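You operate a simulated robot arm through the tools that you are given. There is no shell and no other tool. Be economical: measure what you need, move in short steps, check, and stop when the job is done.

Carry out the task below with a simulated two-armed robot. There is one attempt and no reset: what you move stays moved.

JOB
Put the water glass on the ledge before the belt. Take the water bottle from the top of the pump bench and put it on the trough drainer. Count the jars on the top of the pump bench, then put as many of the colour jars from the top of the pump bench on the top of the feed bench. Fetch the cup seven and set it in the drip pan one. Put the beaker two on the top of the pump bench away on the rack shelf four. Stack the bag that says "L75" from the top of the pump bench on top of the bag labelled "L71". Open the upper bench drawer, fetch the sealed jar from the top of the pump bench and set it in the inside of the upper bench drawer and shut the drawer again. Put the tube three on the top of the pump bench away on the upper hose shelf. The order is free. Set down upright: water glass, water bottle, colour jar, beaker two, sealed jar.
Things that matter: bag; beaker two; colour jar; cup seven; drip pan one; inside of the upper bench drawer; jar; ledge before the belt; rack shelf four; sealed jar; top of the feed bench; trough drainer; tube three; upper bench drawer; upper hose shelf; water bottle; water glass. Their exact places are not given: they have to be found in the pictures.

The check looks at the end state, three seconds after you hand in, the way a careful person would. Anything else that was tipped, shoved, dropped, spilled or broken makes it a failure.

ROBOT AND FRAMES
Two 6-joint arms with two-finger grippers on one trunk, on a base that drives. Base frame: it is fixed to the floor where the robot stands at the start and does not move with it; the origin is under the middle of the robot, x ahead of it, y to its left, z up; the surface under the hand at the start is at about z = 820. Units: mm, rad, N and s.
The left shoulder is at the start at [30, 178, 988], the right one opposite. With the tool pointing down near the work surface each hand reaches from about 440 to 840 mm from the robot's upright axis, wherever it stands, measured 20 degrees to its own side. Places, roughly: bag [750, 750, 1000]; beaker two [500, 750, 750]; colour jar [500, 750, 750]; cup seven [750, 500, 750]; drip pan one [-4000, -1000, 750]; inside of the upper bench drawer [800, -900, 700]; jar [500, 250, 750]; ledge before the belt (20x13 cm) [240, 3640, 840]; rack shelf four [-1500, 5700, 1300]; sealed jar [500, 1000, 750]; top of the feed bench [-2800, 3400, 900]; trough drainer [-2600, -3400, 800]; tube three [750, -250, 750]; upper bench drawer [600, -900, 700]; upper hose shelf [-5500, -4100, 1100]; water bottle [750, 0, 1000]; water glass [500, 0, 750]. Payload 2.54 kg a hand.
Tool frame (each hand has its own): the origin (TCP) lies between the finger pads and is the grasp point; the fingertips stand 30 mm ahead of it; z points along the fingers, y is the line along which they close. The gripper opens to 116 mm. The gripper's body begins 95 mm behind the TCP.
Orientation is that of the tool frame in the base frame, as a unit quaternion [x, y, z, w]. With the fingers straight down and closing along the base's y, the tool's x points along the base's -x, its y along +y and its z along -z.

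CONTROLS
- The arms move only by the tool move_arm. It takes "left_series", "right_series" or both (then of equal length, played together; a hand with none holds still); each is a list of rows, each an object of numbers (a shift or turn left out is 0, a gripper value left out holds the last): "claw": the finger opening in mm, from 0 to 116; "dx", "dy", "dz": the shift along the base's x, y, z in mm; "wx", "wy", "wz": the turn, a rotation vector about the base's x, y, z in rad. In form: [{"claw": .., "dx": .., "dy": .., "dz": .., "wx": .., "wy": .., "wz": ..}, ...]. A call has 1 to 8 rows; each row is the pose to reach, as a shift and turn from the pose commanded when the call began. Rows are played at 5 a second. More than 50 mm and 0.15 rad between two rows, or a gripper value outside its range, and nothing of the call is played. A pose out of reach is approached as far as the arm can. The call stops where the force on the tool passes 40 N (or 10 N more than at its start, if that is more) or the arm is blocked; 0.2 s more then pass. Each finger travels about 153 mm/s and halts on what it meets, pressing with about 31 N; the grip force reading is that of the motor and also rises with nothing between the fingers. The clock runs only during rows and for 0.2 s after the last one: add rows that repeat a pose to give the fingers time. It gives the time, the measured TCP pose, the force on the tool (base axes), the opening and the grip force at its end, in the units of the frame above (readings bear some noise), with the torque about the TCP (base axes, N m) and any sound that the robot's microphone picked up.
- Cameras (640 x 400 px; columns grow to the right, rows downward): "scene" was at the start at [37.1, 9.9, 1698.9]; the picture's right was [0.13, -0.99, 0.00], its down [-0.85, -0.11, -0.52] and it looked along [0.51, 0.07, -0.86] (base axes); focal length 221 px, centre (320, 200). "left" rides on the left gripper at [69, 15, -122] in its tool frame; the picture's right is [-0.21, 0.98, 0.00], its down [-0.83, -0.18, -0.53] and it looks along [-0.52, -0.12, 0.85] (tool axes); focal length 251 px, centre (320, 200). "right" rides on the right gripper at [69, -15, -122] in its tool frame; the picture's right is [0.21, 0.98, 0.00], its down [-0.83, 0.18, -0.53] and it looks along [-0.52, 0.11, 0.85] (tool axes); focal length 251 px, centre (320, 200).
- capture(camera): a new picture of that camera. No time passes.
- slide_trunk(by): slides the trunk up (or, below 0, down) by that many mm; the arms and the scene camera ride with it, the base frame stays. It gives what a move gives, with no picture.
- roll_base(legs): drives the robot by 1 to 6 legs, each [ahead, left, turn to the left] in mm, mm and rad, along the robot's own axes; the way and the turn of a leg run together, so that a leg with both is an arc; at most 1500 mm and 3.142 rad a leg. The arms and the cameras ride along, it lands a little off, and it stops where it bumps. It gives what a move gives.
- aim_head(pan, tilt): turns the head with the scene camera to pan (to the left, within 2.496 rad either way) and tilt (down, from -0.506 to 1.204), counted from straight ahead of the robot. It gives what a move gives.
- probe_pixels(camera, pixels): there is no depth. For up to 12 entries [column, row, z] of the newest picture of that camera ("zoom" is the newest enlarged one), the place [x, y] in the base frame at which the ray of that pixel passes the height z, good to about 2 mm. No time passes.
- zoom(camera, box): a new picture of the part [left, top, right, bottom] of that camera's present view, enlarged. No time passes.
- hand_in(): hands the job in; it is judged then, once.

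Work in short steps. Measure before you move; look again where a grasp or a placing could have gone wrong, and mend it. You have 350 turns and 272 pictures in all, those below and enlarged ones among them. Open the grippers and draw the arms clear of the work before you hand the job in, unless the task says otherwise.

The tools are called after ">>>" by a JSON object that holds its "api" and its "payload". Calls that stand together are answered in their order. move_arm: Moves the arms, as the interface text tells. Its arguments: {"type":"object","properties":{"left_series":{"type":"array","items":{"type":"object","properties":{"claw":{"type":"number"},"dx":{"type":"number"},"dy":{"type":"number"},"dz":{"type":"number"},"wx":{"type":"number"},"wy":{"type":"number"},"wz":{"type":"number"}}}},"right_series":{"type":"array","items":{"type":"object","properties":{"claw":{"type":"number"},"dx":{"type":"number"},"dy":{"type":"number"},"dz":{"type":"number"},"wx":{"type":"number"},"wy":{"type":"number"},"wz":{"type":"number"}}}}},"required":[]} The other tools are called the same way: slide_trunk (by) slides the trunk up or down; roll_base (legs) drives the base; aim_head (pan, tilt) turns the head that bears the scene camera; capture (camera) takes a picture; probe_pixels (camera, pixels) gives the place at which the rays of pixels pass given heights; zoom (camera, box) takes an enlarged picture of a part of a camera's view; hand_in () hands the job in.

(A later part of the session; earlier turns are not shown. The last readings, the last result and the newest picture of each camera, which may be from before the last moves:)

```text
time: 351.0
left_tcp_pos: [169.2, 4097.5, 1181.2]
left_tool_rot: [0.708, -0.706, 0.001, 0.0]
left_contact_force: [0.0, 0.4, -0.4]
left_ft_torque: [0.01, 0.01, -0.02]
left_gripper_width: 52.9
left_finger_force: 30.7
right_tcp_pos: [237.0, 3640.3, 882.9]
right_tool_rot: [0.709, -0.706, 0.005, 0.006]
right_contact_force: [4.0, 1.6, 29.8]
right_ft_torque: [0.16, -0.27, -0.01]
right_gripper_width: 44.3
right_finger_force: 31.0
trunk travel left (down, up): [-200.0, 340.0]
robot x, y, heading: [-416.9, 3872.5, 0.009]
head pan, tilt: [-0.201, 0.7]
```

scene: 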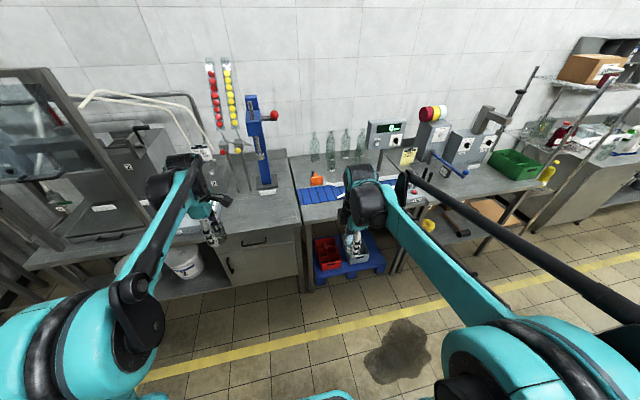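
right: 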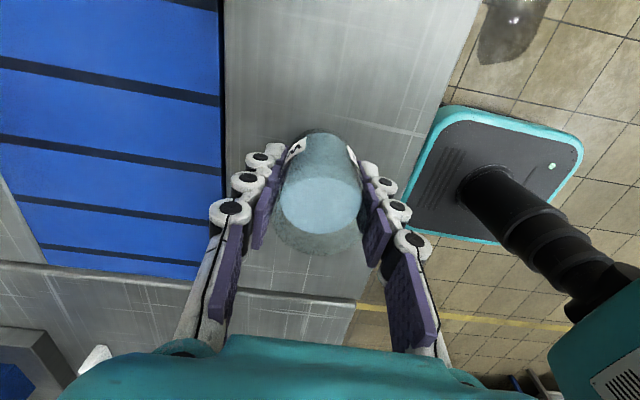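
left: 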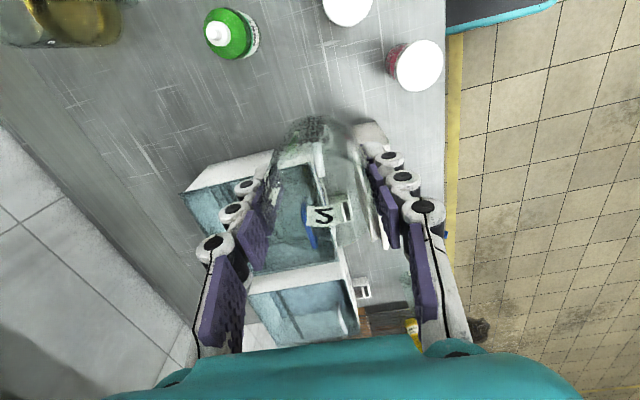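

Contact. Ease up 2.5 mm, open gently and rise.

>>> {"api": "move_arm", "payload": {"right_series": [{"dz": 2}, {"dz": 2.5}, {"dz": 2.5, "claw": 48}, {"dz": 2.5, "claw": 56}, {"dz": 2.5, "claw": 66}, {"dz": 2.5, "claw": 66}]}}

>>> {"api": "move_arm", "payload": {"right_series": [{"dz": 15}, {"dz": 40}, {"dz": 80}, {"dz": 125}, {"dz": 170}, {"dz": 215}, {"dz": 260}, {"dz": 295}]}}

>>> {"api": "capture", "payload": {"camera": "right"}}

```text
time: 352.4
left_tcp_pos: [173.2, 4097.4, 1181.1]
left_tool_rot: [0.708, -0.706, 0.0, 0.0]
left_contact_force: [-0.5, 0.0, -1.0]
left_ft_torque: [0.03, 0.03, -0.02]
left_gripper_width: 53.2
left_finger_force: 31.3
right_tcp_pos: [239.2, 3640.0, 883.2]
right_tool_rot: [0.709, -0.705, 0.003, 0.006]
right_contact_force: [0.2, -0.4, 0.2]
right_ft_torque: [0.0, -0.04, 0.01]
right_gripper_width: 65.8
right_finger_force: 0.1
trunk travel left (down, up): [-200.0, 340.0]
robot x, y, heading: [-420.6, 3872.1, 0.002]
head pan, tilt: [-0.201, 0.7]
```

```text
time: 354.2
left_tcp_pos: [171.6, 4097.3, 1181.6]
left_tool_rot: [0.708, -0.706, 0.0, -0.001]
left_contact_force: [0.2, -0.3, -0.8]
left_ft_torque: [0.02, -0.01, -0.01]
left_gripper_width: 52.8
left_finger_force: 30.9
right_tcp_pos: [237.4, 3641.3, 1177.2]
right_tool_rot: [0.709, -0.706, 0.004, 0.007]
right_contact_force: [-0.4, -0.4, 0.1]
right_ft_torque: [0.0, 0.0, -0.05]
right_gripper_width: 66.1
right_finger_force: 0.1
trunk travel left (down, up): [-200.0, 340.0]
robot x, y, heading: [-418.8, 3868.5, 0.008]
head pan, tilt: [-0.201, 0.7]
```

```text
117 pictures are left
```

right: 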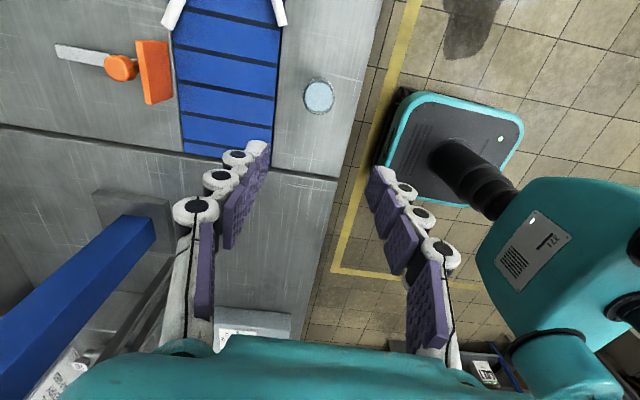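

Glass stands on the ledge. Shelf four lies between shelves, so beaker two needs a tilted side grasp; I'll set it down on the free bench here and regrasp. View the left camera.

>>> {"api": "capture", "payload": {"camera": "left"}}

>>> {"api": "aim_head", "payload": {"pan": 0.3, "tilt": 0.75}}

>>> {"api": "capture", "payload": {"camera": "scene"}}

```text
116 pictures are left
```

left: 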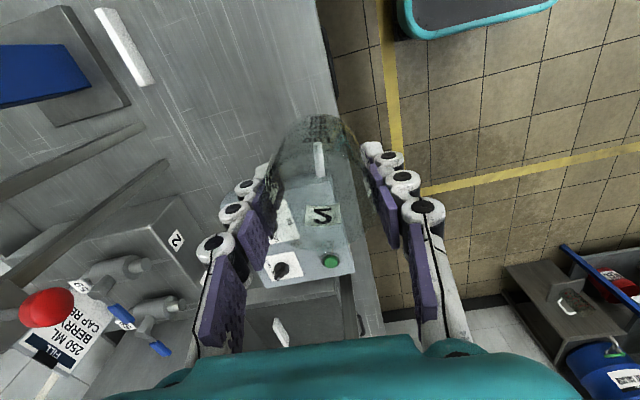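

```text
time: 355.1
left_tcp_pos: [173.2, 4097.1, 1182.0]
left_tool_rot: [0.708, -0.706, 0.0, 0.0]
left_contact_force: [-0.6, -0.5, 0.4]
left_ft_torque: [0.02, -0.03, 0.02]
left_gripper_width: 53.0
left_finger_force: 31.3
right_tcp_pos: [237.3, 3641.6, 1178.1]
right_tool_rot: [0.708, -0.706, 0.004, 0.006]
right_contact_force: [0.7, -0.4, 0.3]
right_ft_torque: [0.0, 0.01, -0.03]
right_gripper_width: 66.0
right_finger_force: 0.1
trunk travel left (down, up): [-200.0, 340.0]
robot x, y, heading: [-422.2, 3869.6, 0.008]
head pan, tilt: [0.3, 0.75]
```

```text
115 pictures are left
```

scene: 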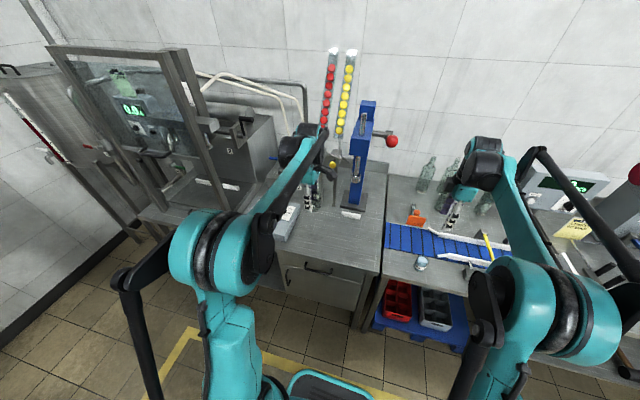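

Free bench area near (210, 3900). I take the beaker there with the left hand (right hand drawn back).

>>> {"api": "move_arm", "payload": {"left_series": [{"dx": 8, "dy": -40}, {"dx": 16, "dy": -80}, {"dx": 24, "dy": -120}, {"dx": 32, "dy": -160}, {"dx": 40, "dy": -197}, {"dx": 40, "dy": -197, "dz": -45}, {"dx": 40, "dy": -197, "dz": -92}, {"dx": 40, "dy": -197, "dz": -140}], "right_series": [{"dx": -30}, {"dx": -60}, {"dx": -95}, {"dx": -130}, {"dx": -160}, {"dx": -160}, {"dx": -160}, {"dx": -160}]}}

>>> {"api": "capture", "payload": {"camera": "left"}}

>>> {"api": "zoom", "payload": {"camera": "scene", "box": [260, 160, 420, 280]}}

```text
time: 356.9
left_tcp_pos: [210.8, 3901.8, 1039.1]
left_tool_rot: [0.708, -0.706, 0.0, 0.001]
left_contact_force: [0.1, 0.2, -1.4]
left_ft_torque: [-0.03, 0.06, 0.05]
left_gripper_width: 53.1
left_finger_force: 31.9
right_tcp_pos: [77.7, 3639.5, 1177.4]
right_tool_rot: [0.708, -0.706, 0.004, 0.007]
right_contact_force: [0.3, -0.5, -0.7]
right_ft_torque: [-0.03, 0.02, 0.04]
right_gripper_width: 65.9
right_finger_force: 0.0
trunk travel left (down, up): [-200.0, 340.0]
robot x, y, heading: [-419.5, 3867.1, 0.004]
head pan, tilt: [0.3, 0.75]
```

```text
114 pictures are left
```

left: 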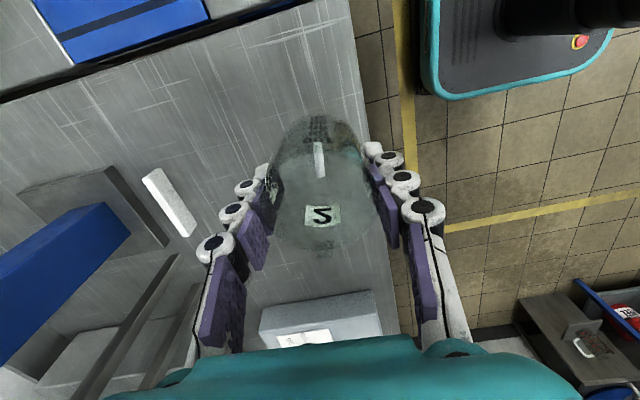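

```text
3.33 times, centred on (340, 220) of scene
```

zoom: 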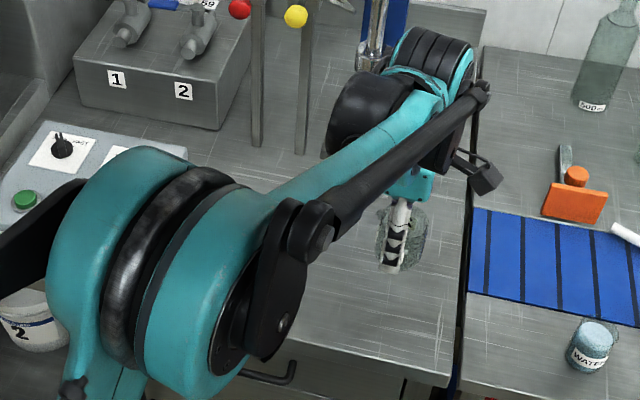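

Clear spot. Lower to contact.

>>> {"api": "move_arm", "payload": {"left_series": [{"dz": -40}, {"dz": -80}, {"dz": -115}, {"dz": -140}, {"dz": -148}]}}

>>> {"api": "move_arm", "payload": {"left_series": [{"dz": -4}, {"dz": -8}, {"dz": -12}, {"dz": -15}, {"dz": -18}]}}

```text
time: 358.1
left_tcp_pos: [212.0, 3900.2, 893.5]
left_tool_rot: [0.708, -0.706, 0.0, 0.0]
left_contact_force: [-0.3, 0.5, -0.6]
left_ft_torque: [0.02, 0.02, -0.02]
left_gripper_width: 52.8
left_finger_force: 30.7
right_tcp_pos: [75.8, 3639.7, 1177.1]
right_tool_rot: [0.709, -0.705, 0.005, 0.006]
right_contact_force: [0.1, 0.1, -0.3]
right_ft_torque: [-0.01, 0.03, -0.02]
right_gripper_width: 65.9
right_finger_force: 0.0
trunk travel left (down, up): [-200.0, 340.0]
robot x, y, heading: [-416.3, 3869.2, 0.011]
head pan, tilt: [0.3, 0.75]
```

```text
time: 359.2
left_tcp_pos: [211.5, 3899.6, 881.9]
left_tool_rot: [0.708, -0.706, 0.001, 0.0]
left_contact_force: [-2.8, -0.5, 21.7]
left_ft_torque: [-0.06, 0.41, -0.03]
left_gripper_width: 52.9
left_finger_force: 30.8
right_tcp_pos: [75.6, 3640.4, 1179.2]
right_tool_rot: [0.709, -0.705, 0.004, 0.006]
right_contact_force: [0.0, 0.2, 0.0]
right_ft_torque: [0.01, 0.04, 0.0]
right_gripper_width: 66.0
right_finger_force: 0.0
trunk travel left (down, up): [-200.0, 340.0]
robot x, y, heading: [-419.1, 3867.8, 0.004]
head pan, tilt: [0.3, 0.75]
stopped in row 5 (left hand): the force on the tool passed its limit at 43 N (the readings are from after the stop); the commanded pose is now the measured one
```

Contact (surface ≈ 848). Release and rise.

>>> {"api": "move_arm", "payload": {"left_series": [{"dz": 1}, {"dz": 1, "claw": 62}, {"dz": 1, "claw": 80}, {"dz": 1, "claw": 80}, {"dz": 40}, {"dz": 85}, {"dz": 130}, {"dz": 175}]}}

>>> {"api": "move_arm", "payload": {"left_series": [{"wz": 0.15, "dx": -25}, {"wz": 0.3, "dx": -50}, {"wz": 0.45, "dx": -75}, {"wz": 0.6, "dx": -100}, {"wz": 0.75, "dx": -110}, {"wz": 0.9, "dx": -120}, {"wz": 1.05, "dx": -120}, {"wz": 1.2, "dx": -120}]}}

>>> {"api": "move_arm", "payload": {"left_series": [{"wz": 0.13}, {"wz": 0.26}, {"wz": 0.365}]}}

>>> {"api": "capture", "payload": {"camera": "left"}}

```text
time: 361.0
left_tcp_pos: [209.0, 3899.7, 1056.1]
left_tool_rot: [0.708, -0.706, -0.001, 0.0]
left_contact_force: [0.5, 0.1, 0.3]
left_ft_torque: [0.02, 0.02, -0.01]
left_gripper_width: 80.2
left_finger_force: 0.1
right_tcp_pos: [76.5, 3638.8, 1177.1]
right_tool_rot: [0.709, -0.705, 0.004, 0.006]
right_contact_force: [-0.1, -0.4, 0.3]
right_ft_torque: [0.04, -0.01, -0.03]
right_gripper_width: 66.0
right_finger_force: 0.1
trunk travel left (down, up): [-200.0, 340.0]
robot x, y, heading: [-420.5, 3872.5, 0.003]
head pan, tilt: [0.3, 0.75]
```

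```text
time: 362.8
left_tcp_pos: [92.2, 3902.5, 1055.8]
left_tool_rot: [0.978, -0.21, 0.0, 0.003]
left_contact_force: [-0.5, 0.6, 0.8]
left_ft_torque: [0.0, 0.0, 0.01]
left_gripper_width: 79.7
left_finger_force: 0.0
left hand out of reach, approached as far as the arm can: row 8
right_tcp_pos: [77.1, 3639.9, 1176.2]
right_tool_rot: [0.709, -0.706, 0.004, 0.006]
right_contact_force: [-0.2, 1.0, 0.5]
right_ft_torque: [0.0, -0.02, 0.04]
right_gripper_width: 66.1
right_finger_force: 0.0
trunk travel left (down, up): [-200.0, 340.0]
robot x, y, heading: [-418.3, 3873.0, 0.008]
head pan, tilt: [0.3, 0.75]
```

```text
time: 363.6
left_tcp_pos: [106.1, 4017.1, 1052.6]
left_tool_rot: [0.996, -0.087, 0.001, 0.02]
left_contact_force: [0.4, 0.3, 0.6]
left_ft_torque: [-0.02, 0.01, 0.0]
left_gripper_width: 79.9
left_finger_force: 0.1
left hand out of reach, approached as far as the arm can: row 1, 2, 3
right_tcp_pos: [76.0, 3642.1, 1177.8]
right_tool_rot: [0.71, -0.705, 0.005, 0.007]
right_contact_force: [0.4, 0.5, 0.5]
right_ft_torque: [-0.03, -0.01, -0.03]
right_gripper_width: 65.8
right_finger_force: 0.0
trunk travel left (down, up): [-200.0, 340.0]
robot x, y, heading: [-419.3, 3869.3, 0.006]
head pan, tilt: [0.3, 0.75]
```

```text
112 pictures are left
```

left: 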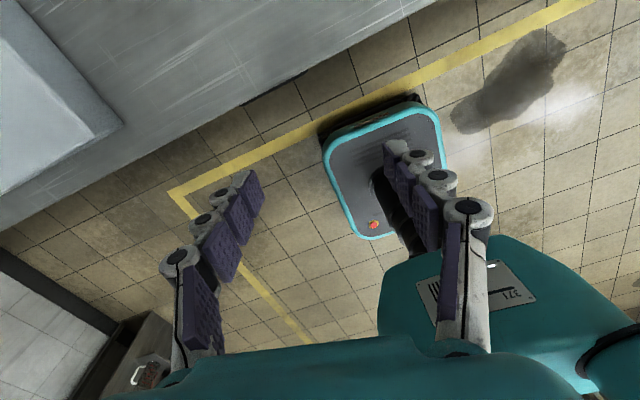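

Wrist limit there; instead I turn back to the plain yaw (camera under the tilted hand clears the bench edge). Rotate −2.97 rad.

>>> {"api": "move_arm", "payload": {"left_series": [{"wz": -0.15, "dz": 10}, {"wz": -0.3, "dz": 20}, {"wz": -0.45, "dz": 20}, {"wz": -0.6, "dz": 20}, {"wz": -0.75, "dz": 20}, {"wz": -0.9, "dz": 20}, {"wz": -1.05, "dz": 20}, {"wz": -1.2, "dz": 20}]}}

>>> {"api": "move_arm", "payload": {"left_series": [{"wz": -0.15}, {"wz": -0.3}, {"wz": -0.45}, {"wz": -0.6}, {"wz": -0.75}, {"wz": -0.9}, {"wz": -1.05}, {"wz": -1.2}]}}

```text
time: 365.4
left_tcp_pos: [106.7, 4015.5, 1076.4]
left_tool_rot: [0.771, -0.636, -0.01, 0.018]
left_contact_force: [0.0, 0.6, -0.7]
left_ft_torque: [0.01, 0.0, 0.0]
left_gripper_width: 80.2
left_finger_force: 0.2
right_tcp_pos: [78.0, 3640.1, 1177.4]
right_tool_rot: [0.709, -0.705, 0.003, 0.006]
right_contact_force: [0.5, -0.4, 0.1]
right_ft_torque: [0.0, 0.01, 0.0]
right_gripper_width: 66.2
right_finger_force: 0.1
trunk travel left (down, up): [-200.0, 340.0]
robot x, y, heading: [-419.8, 3873.0, 0.005]
head pan, tilt: [0.3, 0.75]
```

```text
time: 367.2
left_tcp_pos: [105.9, 4015.8, 1077.0]
left_tool_rot: [-0.278, 0.96, 0.019, -0.008]
left_contact_force: [-0.7, -1.4, -0.4]
left_ft_torque: [-0.01, 0.0, 0.01]
left_gripper_width: 80.4
left_finger_force: 0.0
right_tcp_pos: [78.1, 3639.3, 1177.7]
right_tool_rot: [0.709, -0.705, 0.004, 0.006]
right_contact_force: [1.2, -0.1, -0.1]
right_ft_torque: [0.01, 0.02, 0.0]
right_gripper_width: 66.1
right_finger_force: 0.0
trunk travel left (down, up): [-200.0, 340.0]
robot x, y, heading: [-422.9, 3867.4, 0.007]
head pan, tilt: [0.3, 0.75]
```

Finish the yaw (with the small tilt correction) and move to y 3900.

>>> {"api": "move_arm", "payload": {"left_series": [{"wx": -0.01, "wy": -0.004, "wz": -0.14, "dy": -30}, {"wx": -0.02, "wy": -0.008, "wz": -0.28, "dy": -60}, {"wx": -0.03, "wy": -0.012, "wz": -0.42, "dy": -90}, {"wx": -0.038, "wy": -0.016, "wz": -0.564, "dy": -115}]}}

>>> {"api": "move_arm", "payload": {"left_series": [{"wy": -0.15, "dx": -10}, {"wy": -0.3, "dx": -20}, {"wy": -0.45, "dx": -30}, {"wy": -0.6, "dx": -30, "dz": -15}, {"wy": -0.75, "dx": -25, "dz": -40}, {"wy": -0.9, "dx": -20, "dz": -70}, {"wy": -0.9, "dx": -10, "dz": -100}]}}

>>> {"api": "capture", "payload": {"camera": "left"}}

>>> {"api": "zoom", "payload": {"camera": "scene", "box": [260, 160, 420, 280]}}

```text
time: 368.2
left_tcp_pos: [105.7, 3900.1, 1075.5]
left_tool_rot: [0.0, 1.0, -0.001, -0.001]
left_contact_force: [0.7, 0.0, 0.5]
left_ft_torque: [-0.01, -0.01, 0.0]
left_gripper_width: 79.9
left_finger_force: 0.1
right_tcp_pos: [77.7, 3639.1, 1177.8]
right_tool_rot: [0.709, -0.705, 0.004, 0.005]
right_contact_force: [0.7, 0.0, 0.3]
right_ft_torque: [0.03, -0.02, 0.01]
right_gripper_width: 65.9
right_finger_force: 0.1
trunk travel left (down, up): [-200.0, 340.0]
robot x, y, heading: [-423.2, 3869.9, 0.007]
head pan, tilt: [0.3, 0.75]
```

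```text
time: 369.8
left_tcp_pos: [105.3, 3897.3, 994.8]
left_tool_rot: [-0.001, 0.901, 0.0, 0.434]
left_contact_force: [0.8, 0.3, 0.5]
left_ft_torque: [-0.01, -0.01, -0.02]
left_gripper_width: 80.1
left_finger_force: 0.1
left hand out of reach, approached as far as the arm can: row 7
right_tcp_pos: [77.4, 3639.7, 1177.0]
right_tool_rot: [0.709, -0.705, 0.003, 0.007]
right_contact_force: [-0.5, 0.6, 0.3]
right_ft_torque: [-0.01, 0.02, 0.0]
right_gripper_width: 66.1
right_finger_force: 0.1
trunk travel left (down, up): [-200.0, 340.0]
robot x, y, heading: [-418.4, 3871.9, 0.003]
head pan, tilt: [0.3, 0.75]
```

```text
111 pictures are left
```

left: 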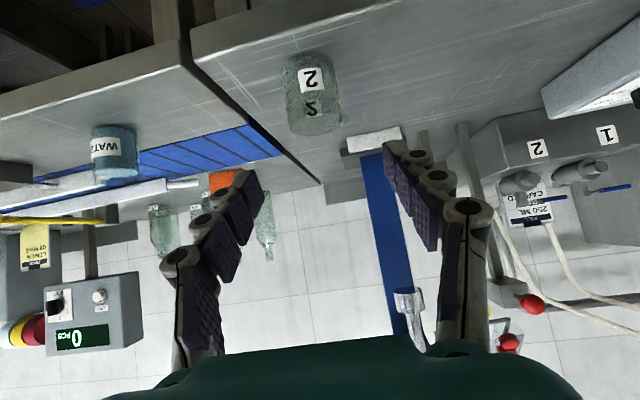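

```text
3.33 times, centred on (340, 220) of scene
```

zoom: 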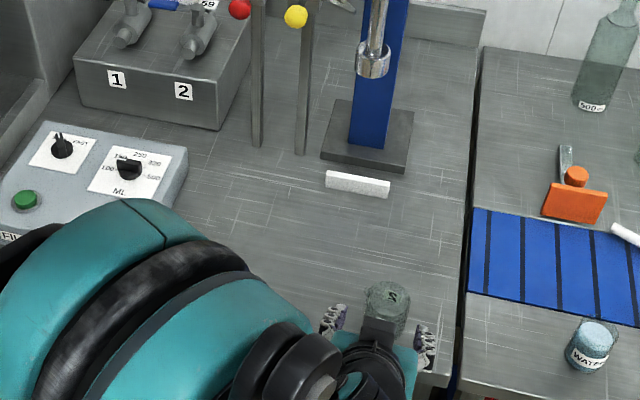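

Near the inner reach limit; back the base 120 mm, then advance along the approach line.

>>> {"api": "roll_base", "payload": {"legs": [[-120, 0, 0]]}}

>>> {"api": "capture", "payload": {"camera": "left"}}

```text
time: 371.0
left_tcp_pos: [-16.2, 3896.4, 995.7]
left_tool_rot: [0.0, 0.901, -0.001, 0.433]
left_contact_force: [0.0, -0.6, -0.9]
left_ft_torque: [0.0, -0.04, -0.01]
left_gripper_width: 80.0
left_finger_force: 0.0
right_tcp_pos: [-45.2, 3638.5, 1177.2]
right_tool_rot: [0.708, -0.706, 0.004, 0.006]
right_contact_force: [0.6, 0.3, 0.0]
right_ft_torque: [0.02, -0.07, 0.0]
right_gripper_width: 66.2
right_finger_force: 0.1
trunk travel left (down, up): [-200.0, 340.0]
robot x, y, heading: [-535.8, 3868.3, 0.004]
head pan, tilt: [0.3, 0.75]
```

```text
109 pictures are left
```

left: 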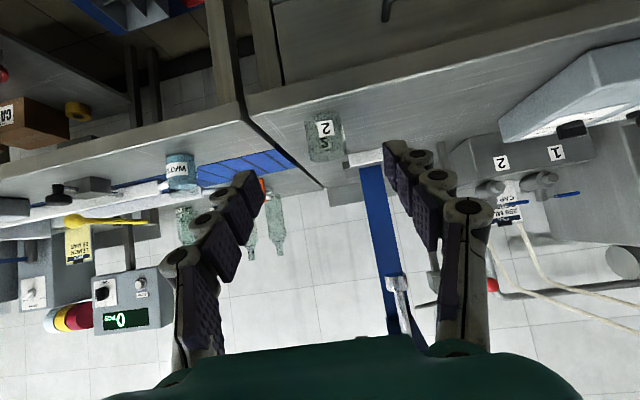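

>>> {"api": "move_arm", "payload": {"left_series": [{"dx": 40, "dy": 1, "dz": -8}, {"dx": 83, "dy": 2, "dz": -18}, {"dx": 126, "dy": 3.5, "dz": -31}, {"dx": 158, "dy": 3.5, "dz": -57}, {"dx": 190, "dy": 3.5, "dz": -83}, {"dx": 210, "dy": 3.5, "dz": -99}, {"dx": 222, "dy": 3.5, "dz": -108}, {"dx": 222, "dy": 3.5, "dz": -108}]}}

>>> {"api": "capture", "payload": {"camera": "left"}}

>>> {"api": "zoom", "payload": {"camera": "scene", "box": [280, 160, 400, 260]}}

```text
time: 372.8
left_tcp_pos: [206.3, 3900.3, 887.1]
left_tool_rot: [-0.001, 0.901, 0.0, 0.433]
left_contact_force: [-0.3, 0.2, -0.7]
left_ft_torque: [-0.01, -0.01, 0.0]
left_gripper_width: 80.2
left_finger_force: 0.2
right_tcp_pos: [-43.8, 3639.2, 1176.5]
right_tool_rot: [0.709, -0.705, 0.004, 0.006]
right_contact_force: [0.4, 0.1, -1.0]
right_ft_torque: [0.0, 0.03, -0.04]
right_gripper_width: 66.3
right_finger_force: 0.1
trunk travel left (down, up): [-200.0, 340.0]
robot x, y, heading: [-537.7, 3866.8, 0.002]
head pan, tilt: [0.3, 0.75]
```

```text
108 pictures are left
```

left: 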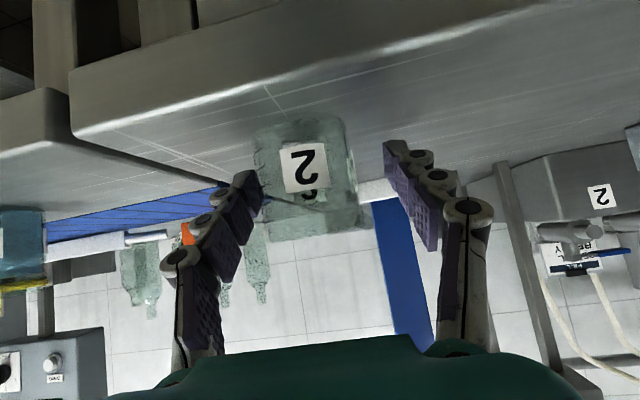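

```text
4.00 times, centred on (340, 210) of scene
```

zoom: 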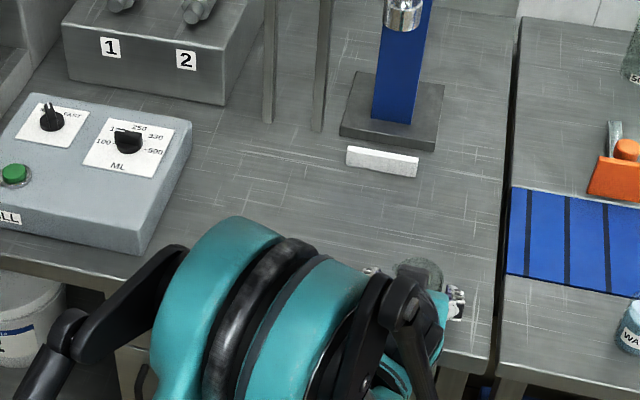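

Beaker is between the fingers, ~5 mm to the image left (−y). I shift −5 mm and close.

>>> {"api": "move_arm", "payload": {"left_series": [{"dy": -5}, {"dy": -5, "claw": 68}, {"dy": -5, "claw": 58}, {"dy": -5, "claw": 48}, {"dy": -5, "claw": 36}, {"dy": -5, "claw": 36}]}}

>>> {"api": "move_arm", "payload": {"left_series": [{"dz": 10}, {"dz": 35}, {"dz": 70}, {"dz": 105}]}}

>>> {"api": "capture", "payload": {"camera": "left"}}

>>> {"api": "zoom", "payload": {"camera": "scene", "box": [280, 160, 400, 260]}}

```text
time: 374.2
left_tcp_pos: [205.3, 3895.9, 887.5]
left_tool_rot: [-0.001, 0.901, -0.001, 0.434]
left_contact_force: [-0.1, -1.3, -0.1]
left_ft_torque: [0.0, 0.01, -0.03]
left_gripper_width: 52.5
left_finger_force: 31.1
right_tcp_pos: [-44.0, 3639.7, 1177.2]
right_tool_rot: [0.709, -0.705, 0.003, 0.006]
right_contact_force: [0.3, -0.2, 0.1]
right_ft_torque: [0.0, -0.01, 0.0]
right_gripper_width: 65.8
right_finger_force: 0.0
trunk travel left (down, up): [-200.0, 340.0]
robot x, y, heading: [-536.8, 3870.3, 0.007]
head pan, tilt: [0.3, 0.75]
```

```text
time: 375.2
left_tcp_pos: [205.8, 3895.9, 992.7]
left_tool_rot: [-0.001, 0.901, 0.0, 0.433]
left_contact_force: [-0.9, 0.3, 0.2]
left_ft_torque: [0.01, 0.0, -0.01]
left_gripper_width: 52.4
left_finger_force: 31.0
right_tcp_pos: [-44.5, 3638.4, 1176.6]
right_tool_rot: [0.709, -0.705, 0.004, 0.006]
right_contact_force: [-0.5, -0.6, 1.5]
right_ft_torque: [0.02, -0.03, 0.0]
right_gripper_width: 66.0
right_finger_force: 0.0
trunk travel left (down, up): [-200.0, 340.0]
robot x, y, heading: [-540.5, 3867.5, 0.005]
head pan, tilt: [0.3, 0.75]
```

```text
106 pictures are left
```

left: 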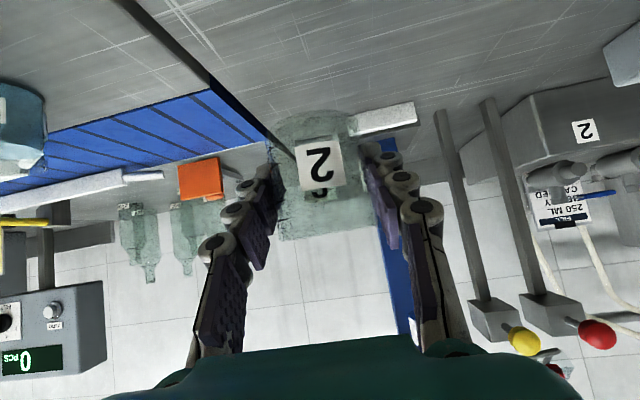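

```text
4.00 times, centred on (340, 210) of scene
```

zoom: 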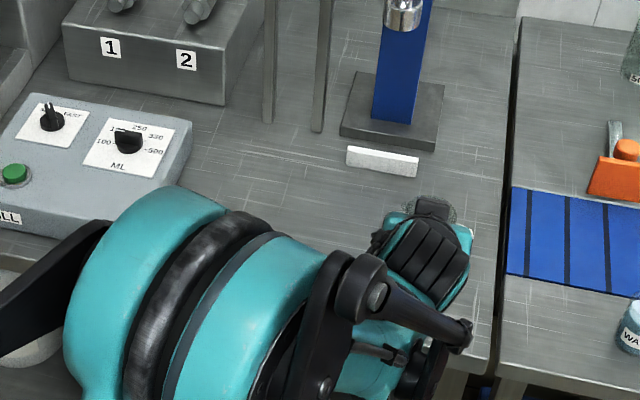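

Beaker two is held upright from the side. Raise it, back off 560 mm, turn left to face +y, raise the trunk.

>>> {"api": "move_arm", "payload": {"left_series": [{"dz": 30}, {"dz": 60}, {"dz": 90}, {"dz": 110}]}}

>>> {"api": "roll_base", "payload": {"legs": [[-560, 0, 0], [0, 0, 1.565], [0, 250, 0]]}}

>>> {"api": "slide_trunk", "payload": {"by": 300}}

>>> {"api": "aim_head", "payload": {"pan": 0.1, "tilt": 0.35}}

>>> {"api": "capture", "payload": {"camera": "scene"}}

```text
time: 376.2
left_tcp_pos: [207.9, 3895.0, 1101.7]
left_tool_rot: [0.0, 0.901, -0.001, 0.434]
left_contact_force: [0.7, -0.8, -0.1]
left_ft_torque: [-0.01, 0.03, 0.02]
left_gripper_width: 52.2
left_finger_force: 30.7
right_tcp_pos: [-42.5, 3638.7, 1177.4]
right_tool_rot: [0.709, -0.705, 0.003, 0.006]
right_contact_force: [1.0, 0.3, 0.1]
right_ft_torque: [0.02, 0.0, 0.02]
right_gripper_width: 66.1
right_finger_force: 0.0
trunk travel left (down, up): [-200.0, 340.0]
robot x, y, heading: [-540.0, 3867.2, 0.007]
head pan, tilt: [0.3, 0.75]
```

```text
time: 384.6
left_tcp_pos: [-1357.7, 4621.7, 1101.1]
left_tool_rot: [-0.629, 0.645, 0.302, 0.311]
left_contact_force: [0.6, -0.5, -1.2]
left_ft_torque: [-0.02, -0.06, -0.03]
left_gripper_width: 52.5
left_finger_force: 31.0
right_tcp_pos: [-1110.6, 4362.0, 1177.3]
right_tool_rot: [1.0, -0.012, 0.007, 0.002]
right_contact_force: [-0.4, 0.5, 0.4]
right_ft_torque: [0.03, 0.0, -0.01]
right_gripper_width: 66.0
right_finger_force: 0.1
trunk travel left (down, up): [-200.0, 340.0]
robot x, y, heading: [-1351.1, 3874.1, 1.548]
head pan, tilt: [0.3, 0.75]
```

```text
time: 387.6
left_tcp_pos: [-1357.9, 4620.8, 1401.0]
left_tool_rot: [-0.628, 0.647, 0.301, 0.312]
left_contact_force: [0.5, 0.1, -1.1]
left_ft_torque: [0.01, -0.02, 0.01]
left_gripper_width: 52.2
left_finger_force: 30.9
right_tcp_pos: [-1108.6, 4361.7, 1476.9]
right_tool_rot: [1.0, -0.013, 0.007, 0.003]
right_contact_force: [-0.1, -0.3, 0.8]
right_ft_torque: [-0.01, 0.02, -0.02]
right_gripper_width: 65.8
right_finger_force: 0.0
trunk travel left (down, up): [-500.0, 40.0]
robot x, y, heading: [-1354.4, 3879.1, 1.548]
head pan, tilt: [0.3, 0.75]
```

```text
time: 388.5
left_tcp_pos: [-1357.2, 4620.1, 1401.7]
left_tool_rot: [-0.628, 0.646, 0.302, 0.311]
left_contact_force: [0.3, -0.3, -0.5]
left_ft_torque: [0.01, 0.02, 0.02]
left_gripper_width: 52.2
left_finger_force: 31.1
right_tcp_pos: [-1108.4, 4362.2, 1476.6]
right_tool_rot: [1.0, -0.012, 0.008, 0.002]
right_contact_force: [-1.0, 0.1, 0.4]
right_ft_torque: [-0.04, -0.06, 0.01]
right_gripper_width: 65.7
right_finger_force: 0.0
trunk travel left (down, up): [-500.0, 40.0]
robot x, y, heading: [-1353.6, 3876.0, 1.546]
head pan, tilt: [0.099, 0.351]
```

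```text
104 pictures are left
```

scene: 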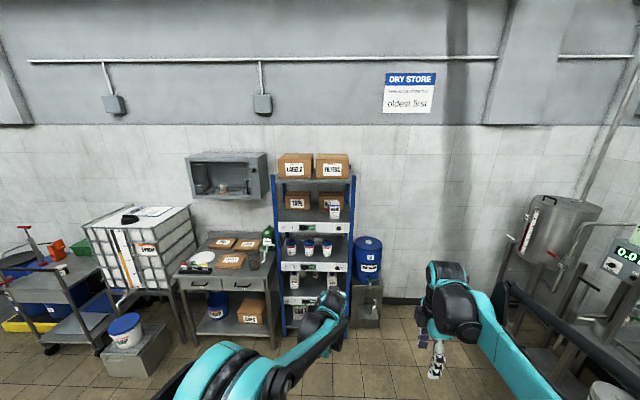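

>>> {"api": "zoom", "payload": {"camera": "scene", "box": [260, 140, 370, 300]}}

>>> {"api": "probe_pixels", "payload": {"camera": "scene", "pixels": [[278, 222, 1300], [350, 222, 1300], [314, 215, 1300], [281, 338, 0], [350, 340, 0], [284, 230, 1250], [275, 178, 1600], [352, 178, 1600]]}}

```text
2.50 times, centred on (315, 220) of scene
```

zoom: 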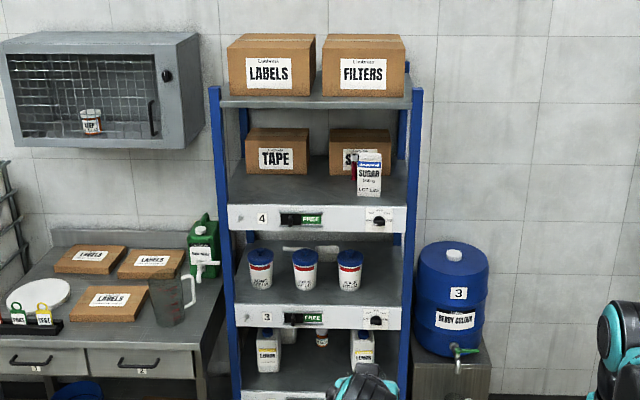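

```text
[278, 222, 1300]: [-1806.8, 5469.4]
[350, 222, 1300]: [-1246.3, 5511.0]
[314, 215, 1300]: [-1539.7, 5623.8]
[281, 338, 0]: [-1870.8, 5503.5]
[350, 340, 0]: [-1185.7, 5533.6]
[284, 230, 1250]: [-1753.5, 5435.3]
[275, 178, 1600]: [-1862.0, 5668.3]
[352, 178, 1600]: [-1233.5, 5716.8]
```

Shelf four (label "4") has free space in front between the boxes. I drive ahead 600 and left ~200.

>>> {"api": "roll_base", "payload": {"legs": [[0, 0, 0.024], [600, 205, 0]]}}

>>> {"api": "aim_head", "payload": {"pan": 0.0, "tilt": 0.5}}

>>> {"api": "capture", "payload": {"camera": "scene"}}

>>> {"api": "capture", "payload": {"camera": "left"}}

```text
time: 392.4
left_tcp_pos: [-1569.9, 5222.3, 1402.4]
left_tool_rot: [-0.632, 0.642, 0.304, 0.309]
left_contact_force: [0.0, -0.1, -1.0]
left_ft_torque: [0.01, 0.01, 0.0]
left_gripper_width: 52.0
left_finger_force: 30.3
right_tcp_pos: [-1314.8, 4966.4, 1476.4]
right_tool_rot: [1.0, -0.006, 0.006, 0.001]
right_contact_force: [0.1, -0.1, 0.0]
right_ft_torque: [0.01, 0.02, -0.02]
right_gripper_width: 66.0
right_finger_force: 0.1
trunk travel left (down, up): [-500.0, 40.0]
robot x, y, heading: [-1553.6, 4475.6, 1.562]
head pan, tilt: [0.099, 0.351]
```

```text
time: 393.1
left_tcp_pos: [-1568.0, 5221.9, 1401.3]
left_tool_rot: [-0.632, 0.642, 0.304, 0.309]
left_contact_force: [-0.5, 0.0, -0.5]
left_ft_torque: [0.02, 0.01, 0.03]
left_gripper_width: 52.2
left_finger_force: 30.8
right_tcp_pos: [-1315.3, 4968.7, 1477.1]
right_tool_rot: [1.0, -0.006, 0.007, 0.002]
right_contact_force: [0.5, 0.3, 0.6]
right_ft_torque: [-0.03, 0.0, -0.01]
right_gripper_width: 66.0
right_finger_force: 0.1
trunk travel left (down, up): [-500.0, 40.0]
robot x, y, heading: [-1555.8, 4477.3, 1.56]
head pan, tilt: [0.0, 0.499]
```

```text
102 pictures are left
```

scene: 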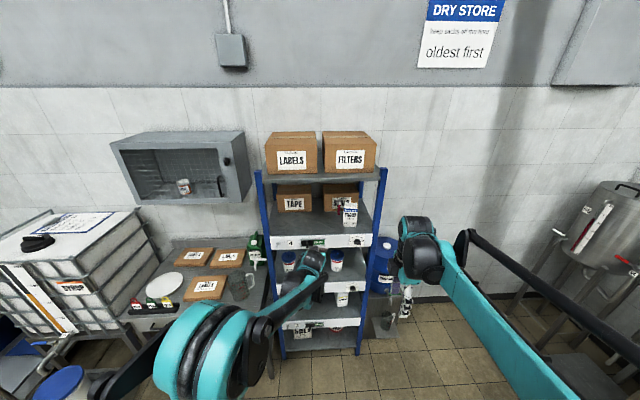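

```text
101 pictures are left
```

left: 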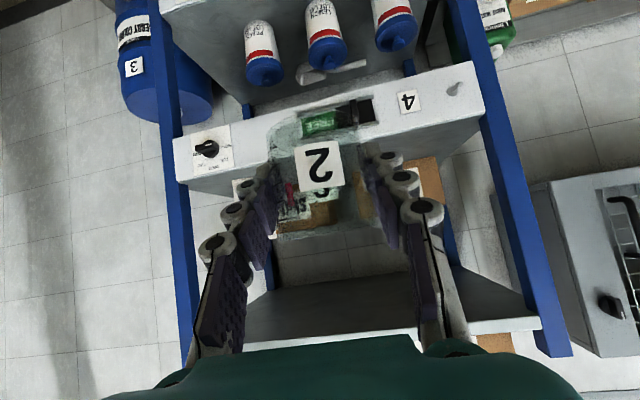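

>>> {"api": "zoom", "payload": {"camera": "scene", "box": [250, 150, 390, 270]}}

>>> {"api": "zoom", "payload": {"camera": "left", "box": [160, 50, 560, 350]}}

```text
3.33 times, centred on (320, 210) of scene
```

zoom: 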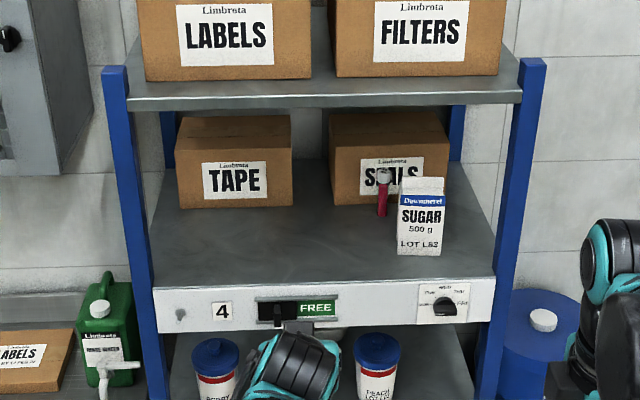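

```text
1.33 times, centred on (360, 200) of left
```

zoom: 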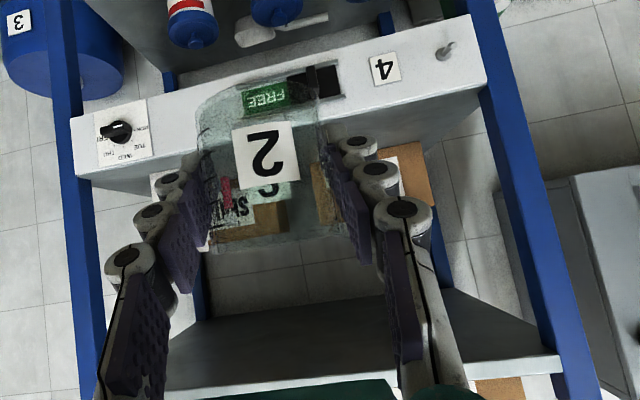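

>>> {"api": "probe_pixels", "payload": {"camera": "left", "pixels": [[486, 112, 1250], [486, 112, 1300], [486, 112, 1350], [176.4, 181.6, 1250], [176.4, 181.6, 1300], [176.4, 181.6, 1350]]}}

>>> {"api": "probe_pixels", "payload": {"camera": "scene", "pixels": [[269.9, 237.1, 1250], [269.9, 237.1, 1300], [269.9, 237.1, 1350], [372.3, 232.6, 1250], [372.3, 232.6, 1300], [372.3, 232.6, 1350]]}}

```text
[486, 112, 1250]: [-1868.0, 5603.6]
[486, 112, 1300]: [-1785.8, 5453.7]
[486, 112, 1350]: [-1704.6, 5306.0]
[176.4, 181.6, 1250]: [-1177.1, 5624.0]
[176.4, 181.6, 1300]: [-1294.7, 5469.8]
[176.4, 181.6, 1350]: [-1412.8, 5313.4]
```

```text
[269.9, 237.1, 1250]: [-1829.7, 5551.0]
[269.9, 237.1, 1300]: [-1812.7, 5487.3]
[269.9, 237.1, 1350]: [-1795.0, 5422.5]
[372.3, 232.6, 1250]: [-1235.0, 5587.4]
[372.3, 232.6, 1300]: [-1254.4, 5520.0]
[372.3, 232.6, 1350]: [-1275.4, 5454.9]
```

Shelf four top ≈ z 1279, front edge y ≈ 5513–5550, x −1820…−1240. I check the box fronts and gap, then drive ahead 290 mm.

>>> {"api": "probe_pixels", "payload": {"camera": "scene", "pixels": [[294.6, 212.4, 1279], [278, 212.4, 1279], [311.5, 211.6, 1279], [324, 210, 1279], [344, 226, 1279], [321.6, 183, 1600], [321.6, 183, 1650], [337, 213, 1290]]}}

>>> {"api": "roll_base", "payload": {"legs": [[290, 0, 0.01]]}}

>>> {"api": "capture", "payload": {"camera": "left"}}

>>> {"api": "capture", "payload": {"camera": "scene"}}

```text
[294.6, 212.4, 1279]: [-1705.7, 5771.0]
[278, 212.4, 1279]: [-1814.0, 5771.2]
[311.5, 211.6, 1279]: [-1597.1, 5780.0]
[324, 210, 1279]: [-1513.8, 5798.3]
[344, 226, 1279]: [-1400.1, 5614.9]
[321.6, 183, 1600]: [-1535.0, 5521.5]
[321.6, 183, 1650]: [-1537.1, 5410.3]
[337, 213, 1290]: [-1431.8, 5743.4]
```

```text
time: 395.1
left_tcp_pos: [-1569.3, 5509.2, 1403.1]
left_tool_rot: [-0.634, 0.64, 0.305, 0.308]
left_contact_force: [0.2, -0.1, -1.1]
left_ft_torque: [-0.01, 0.01, 0.0]
left_gripper_width: 52.2
left_finger_force: 30.9
right_tcp_pos: [-1317.1, 5255.9, 1477.5]
right_tool_rot: [1.0, -0.003, 0.007, 0.001]
right_contact_force: [0.3, 0.7, 0.5]
right_ft_torque: [0.04, -0.02, 0.02]
right_gripper_width: 65.9
right_finger_force: 0.1
trunk travel left (down, up): [-500.0, 40.0]
robot x, y, heading: [-1553.0, 4763.5, 1.561]
head pan, tilt: [0.0, 0.499]
```

```text
98 pictures are left
```

left: 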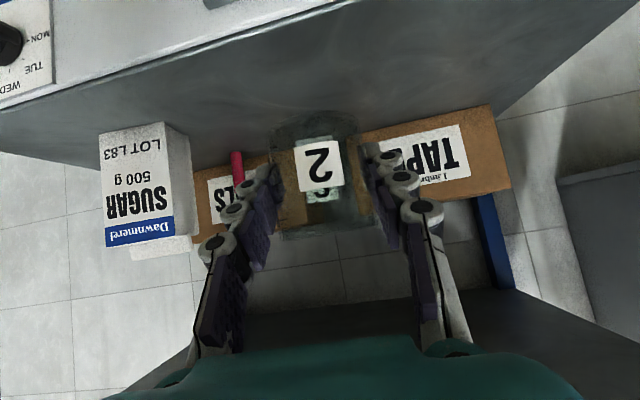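

```text
97 pictures are left
```

scene: 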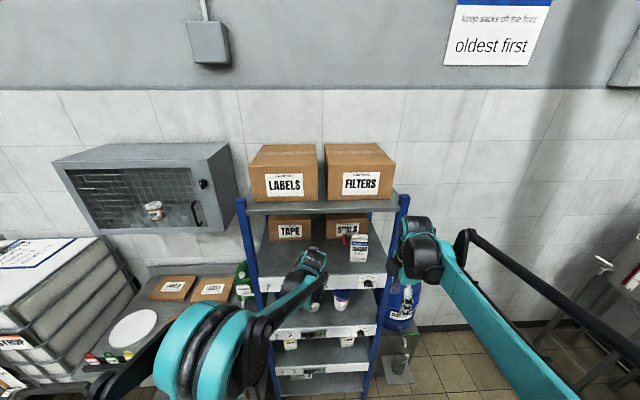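

Space is clear. Base ahead 75 mm more, then finish with the arm.

>>> {"api": "roll_base", "payload": {"legs": [[75, 0, 0.01]]}}

>>> {"api": "move_arm", "payload": {"left_series": [{"dy": 10, "dz": -10}, {"dy": 20, "dz": -30}, {"dy": 22, "dz": -50}, {"dy": 22, "dz": -66}]}}

>>> {"api": "zoom", "payload": {"camera": "scene", "box": [230, 180, 410, 320]}}

>>> {"api": "capture", "payload": {"camera": "left"}}

```text
time: 396.1
left_tcp_pos: [-1578.3, 5581.3, 1402.3]
left_tool_rot: [0.637, -0.637, -0.307, -0.307]
left_contact_force: [0.4, -0.1, -1.3]
left_ft_torque: [0.04, -0.01, -0.01]
left_gripper_width: 52.0
left_finger_force: 31.2
right_tcp_pos: [-1321.2, 5330.2, 1478.9]
right_tool_rot: [1.0, 0.002, 0.007, 0.001]
right_contact_force: [0.3, -0.5, 0.8]
right_ft_torque: [0.01, 0.04, -0.01]
right_gripper_width: 66.1
right_finger_force: 0.0
trunk travel left (down, up): [-500.0, 40.0]
robot x, y, heading: [-1549.6, 4836.3, 1.579]
head pan, tilt: [0.0, 0.499]
```

```text
time: 397.1
left_tcp_pos: [-1579.3, 5605.4, 1335.5]
left_tool_rot: [0.638, -0.637, -0.306, -0.307]
left_contact_force: [-0.4, -0.5, -0.8]
left_ft_torque: [-0.04, 0.02, 0.01]
left_gripper_width: 52.3
left_finger_force: 30.9
right_tcp_pos: [-1321.6, 5331.6, 1477.2]
right_tool_rot: [1.0, 0.002, 0.007, 0.002]
right_contact_force: [0.2, -0.7, 0.1]
right_ft_torque: [0.03, -0.03, 0.02]
right_gripper_width: 66.1
right_finger_force: 0.0
trunk travel left (down, up): [-500.0, 40.0]
robot x, y, heading: [-1550.7, 4838.5, 1.573]
head pan, tilt: [0.0, 0.499]
```

```text
2.86 times, centred on (320, 250) of scene
```

zoom: 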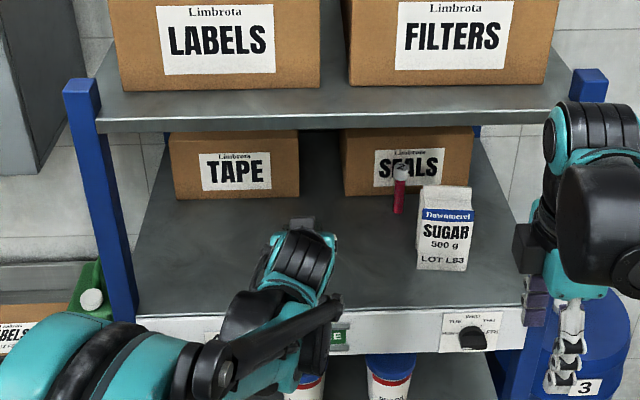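

```text
95 pictures are left
```

left: 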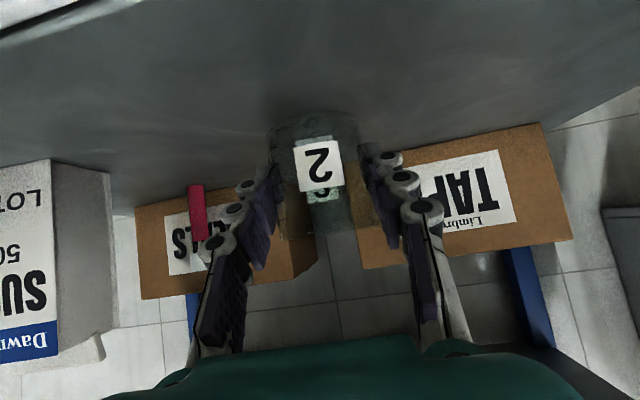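

Over the shelf. Lower slowly to contact.

>>> {"api": "move_arm", "payload": {"left_series": [{"dz": -4}, {"dz": -8}, {"dz": -11}, {"dz": -14}, {"dz": -17}]}}

```text
time: 398.3
left_tcp_pos: [-1577.3, 5606.7, 1317.5]
left_tool_rot: [-0.636, 0.638, 0.306, 0.308]
left_contact_force: [0.7, -0.3, -0.6]
left_ft_torque: [0.03, -0.01, 0.02]
left_gripper_width: 52.2
left_finger_force: 30.7
right_tcp_pos: [-1322.6, 5331.7, 1477.7]
right_tool_rot: [1.0, 0.002, 0.007, 0.003]
right_contact_force: [-0.5, 0.3, -0.2]
right_ft_torque: [0.0, -0.01, -0.01]
right_gripper_width: 66.2
right_finger_force: 0.0
trunk travel left (down, up): [-500.0, 40.0]
robot x, y, heading: [-1552.5, 4841.4, 1.572]
head pan, tilt: [0.0, 0.499]
```

>>> {"api": "move_arm", "payload": {"left_series": [{"dz": -2}, {"dz": -4}, {"dz": -6}, {"dz": -8}]}}

```text
time: 399.3
left_tcp_pos: [-1577.2, 5605.6, 1311.6]
left_tool_rot: [-0.637, 0.637, 0.307, 0.308]
left_contact_force: [-1.8, 5.2, 26.6]
left_ft_torque: [0.08, -0.02, -0.05]
left_gripper_width: 52.0
left_finger_force: 30.7
right_tcp_pos: [-1321.8, 5330.3, 1477.7]
right_tool_rot: [1.0, 0.002, 0.006, 0.002]
right_contact_force: [0.2, -0.1, 0.2]
right_ft_torque: [-0.02, -0.02, 0.01]
right_gripper_width: 65.9
right_finger_force: 0.1
trunk travel left (down, up): [-500.0, 40.0]
robot x, y, heading: [-1550.1, 4839.9, 1.579]
head pan, tilt: [0.0, 0.499]
```

Contact. Ease up, open, and retreat backward along the tool axis.

>>> {"api": "move_arm", "payload": {"left_series": [{"dz": 2}, {"dz": 2, "claw": 60}, {"dz": 2, "claw": 80}, {"dz": 2, "claw": 84}, {"dy": -16, "dz": 15}, {"dy": -40, "dz": 34}, {"dy": -70, "dz": 58}]}}

>>> {"api": "capture", "payload": {"camera": "left"}}

```text
time: 400.9
left_tcp_pos: [-1577.7, 5533.6, 1370.7]
left_tool_rot: [0.638, -0.637, -0.306, -0.307]
left_contact_force: [0.7, -0.2, 0.7]
left_ft_torque: [0.02, -0.02, 0.02]
left_gripper_width: 84.2
left_finger_force: 0.1
right_tcp_pos: [-1322.6, 5331.0, 1477.8]
right_tool_rot: [1.0, 0.001, 0.008, 0.003]
right_contact_force: [-0.4, -0.5, 1.4]
right_ft_torque: [0.03, 0.01, -0.02]
right_gripper_width: 65.7
right_finger_force: 0.0
trunk travel left (down, up): [-500.0, 40.0]
robot x, y, heading: [-1554.2, 4838.4, 1.579]
head pan, tilt: [0.0, 0.499]
```

```text
94 pictures are left
```

left: 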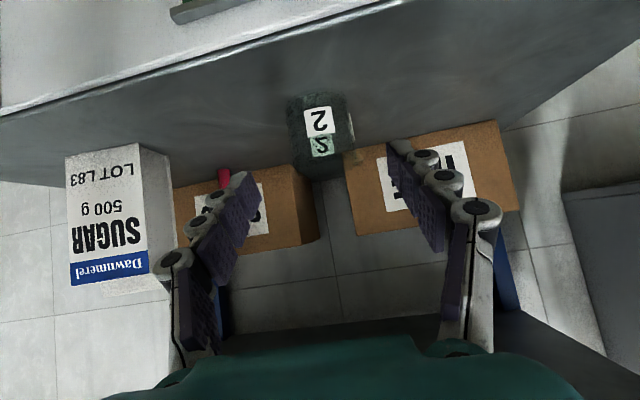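

Beaker two stands on shelf four. Back off, lower the trunk and untilt the left hand.

>>> {"api": "roll_base", "payload": {"legs": [[-800, 0, 0]]}}

>>> {"api": "slide_trunk", "payload": {"by": -300}}

>>> {"api": "aim_head", "payload": {"pan": 1.7, "tilt": 0.4}}

>>> {"api": "capture", "payload": {"camera": "scene"}}

```text
time: 405.1
left_tcp_pos: [-1568.1, 4753.4, 1367.6]
left_tool_rot: [-0.631, 0.644, 0.302, 0.31]
left_contact_force: [-0.4, 0.8, -0.4]
left_ft_torque: [0.01, 0.0, 0.02]
left_gripper_width: 84.1
left_finger_force: 0.1
right_tcp_pos: [-1315.7, 4543.7, 1477.8]
right_tool_rot: [1.0, -0.007, 0.007, 0.002]
right_contact_force: [1.3, -0.2, 0.0]
right_ft_torque: [0.01, 0.01, -0.03]
right_gripper_width: 65.9
right_finger_force: 0.0
trunk travel left (down, up): [-500.0, 40.0]
robot x, y, heading: [-1555.8, 4050.0, 1.553]
head pan, tilt: [0.0, 0.499]
```

```text
time: 408.1
left_tcp_pos: [-1566.6, 4751.6, 1069.8]
left_tool_rot: [-0.63, 0.644, 0.303, 0.31]
left_contact_force: [0.4, -0.3, -1.4]
left_ft_torque: [0.02, -0.02, 0.03]
left_gripper_width: 84.0
left_finger_force: 0.0
right_tcp_pos: [-1316.0, 4543.1, 1178.1]
right_tool_rot: [1.0, -0.008, 0.007, 0.001]
right_contact_force: [0.7, -0.1, -0.3]
right_ft_torque: [0.0, 0.0, -0.01]
right_gripper_width: 66.1
right_finger_force: 0.1
trunk travel left (down, up): [-200.0, 340.0]
robot x, y, heading: [-1553.1, 4052.3, 1.556]
head pan, tilt: [0.0, 0.499]
```

```text
time: 409.9
left_tcp_pos: [-1567.8, 4751.9, 1069.3]
left_tool_rot: [-0.631, 0.643, 0.303, 0.31]
left_contact_force: [0.0, 0.3, -0.4]
left_ft_torque: [0.0, 0.01, 0.01]
left_gripper_width: 83.9
left_finger_force: 0.0
right_tcp_pos: [-1316.0, 4543.2, 1176.8]
right_tool_rot: [1.0, -0.008, 0.007, 0.003]
right_contact_force: [-0.5, 0.2, -0.1]
right_ft_torque: [0.0, -0.01, -0.02]
right_gripper_width: 65.8
right_finger_force: 0.0
trunk travel left (down, up): [-200.0, 340.0]
robot x, y, heading: [-1554.1, 4050.5, 1.557]
head pan, tilt: [1.7, 0.4]
```

```text
93 pictures are left
```

scene: 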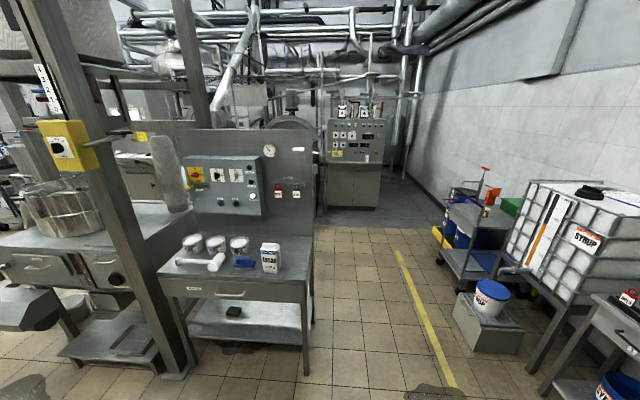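

>>> {"api": "zoom", "payload": {"camera": "scene", "box": [140, 210, 330, 330]}}

>>> {"api": "probe_pixels", "payload": {"camera": "zoom", "pixels": [[85, 215, 900], [575, 235, 900], [570, 120, 900], [200, 190, 900], [330, 205, 900], [430, 210, 900], [200, 100, 900]]}}

```text
3.33 times, centred on (235, 270) of scene
```

zoom: 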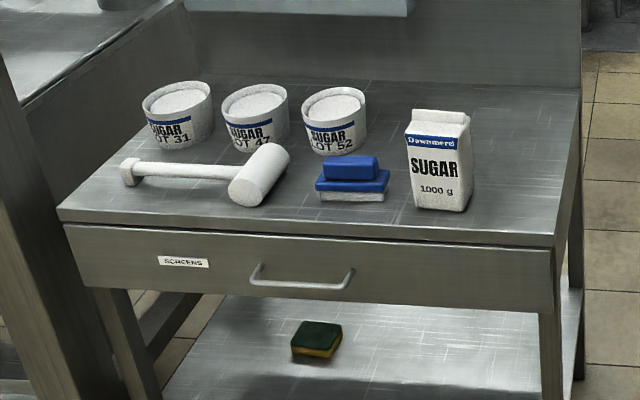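

```text
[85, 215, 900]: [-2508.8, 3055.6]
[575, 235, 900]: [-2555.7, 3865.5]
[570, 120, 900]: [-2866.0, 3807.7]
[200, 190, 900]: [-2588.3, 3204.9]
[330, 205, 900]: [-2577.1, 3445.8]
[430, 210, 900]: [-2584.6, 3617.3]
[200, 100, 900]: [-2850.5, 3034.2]
```

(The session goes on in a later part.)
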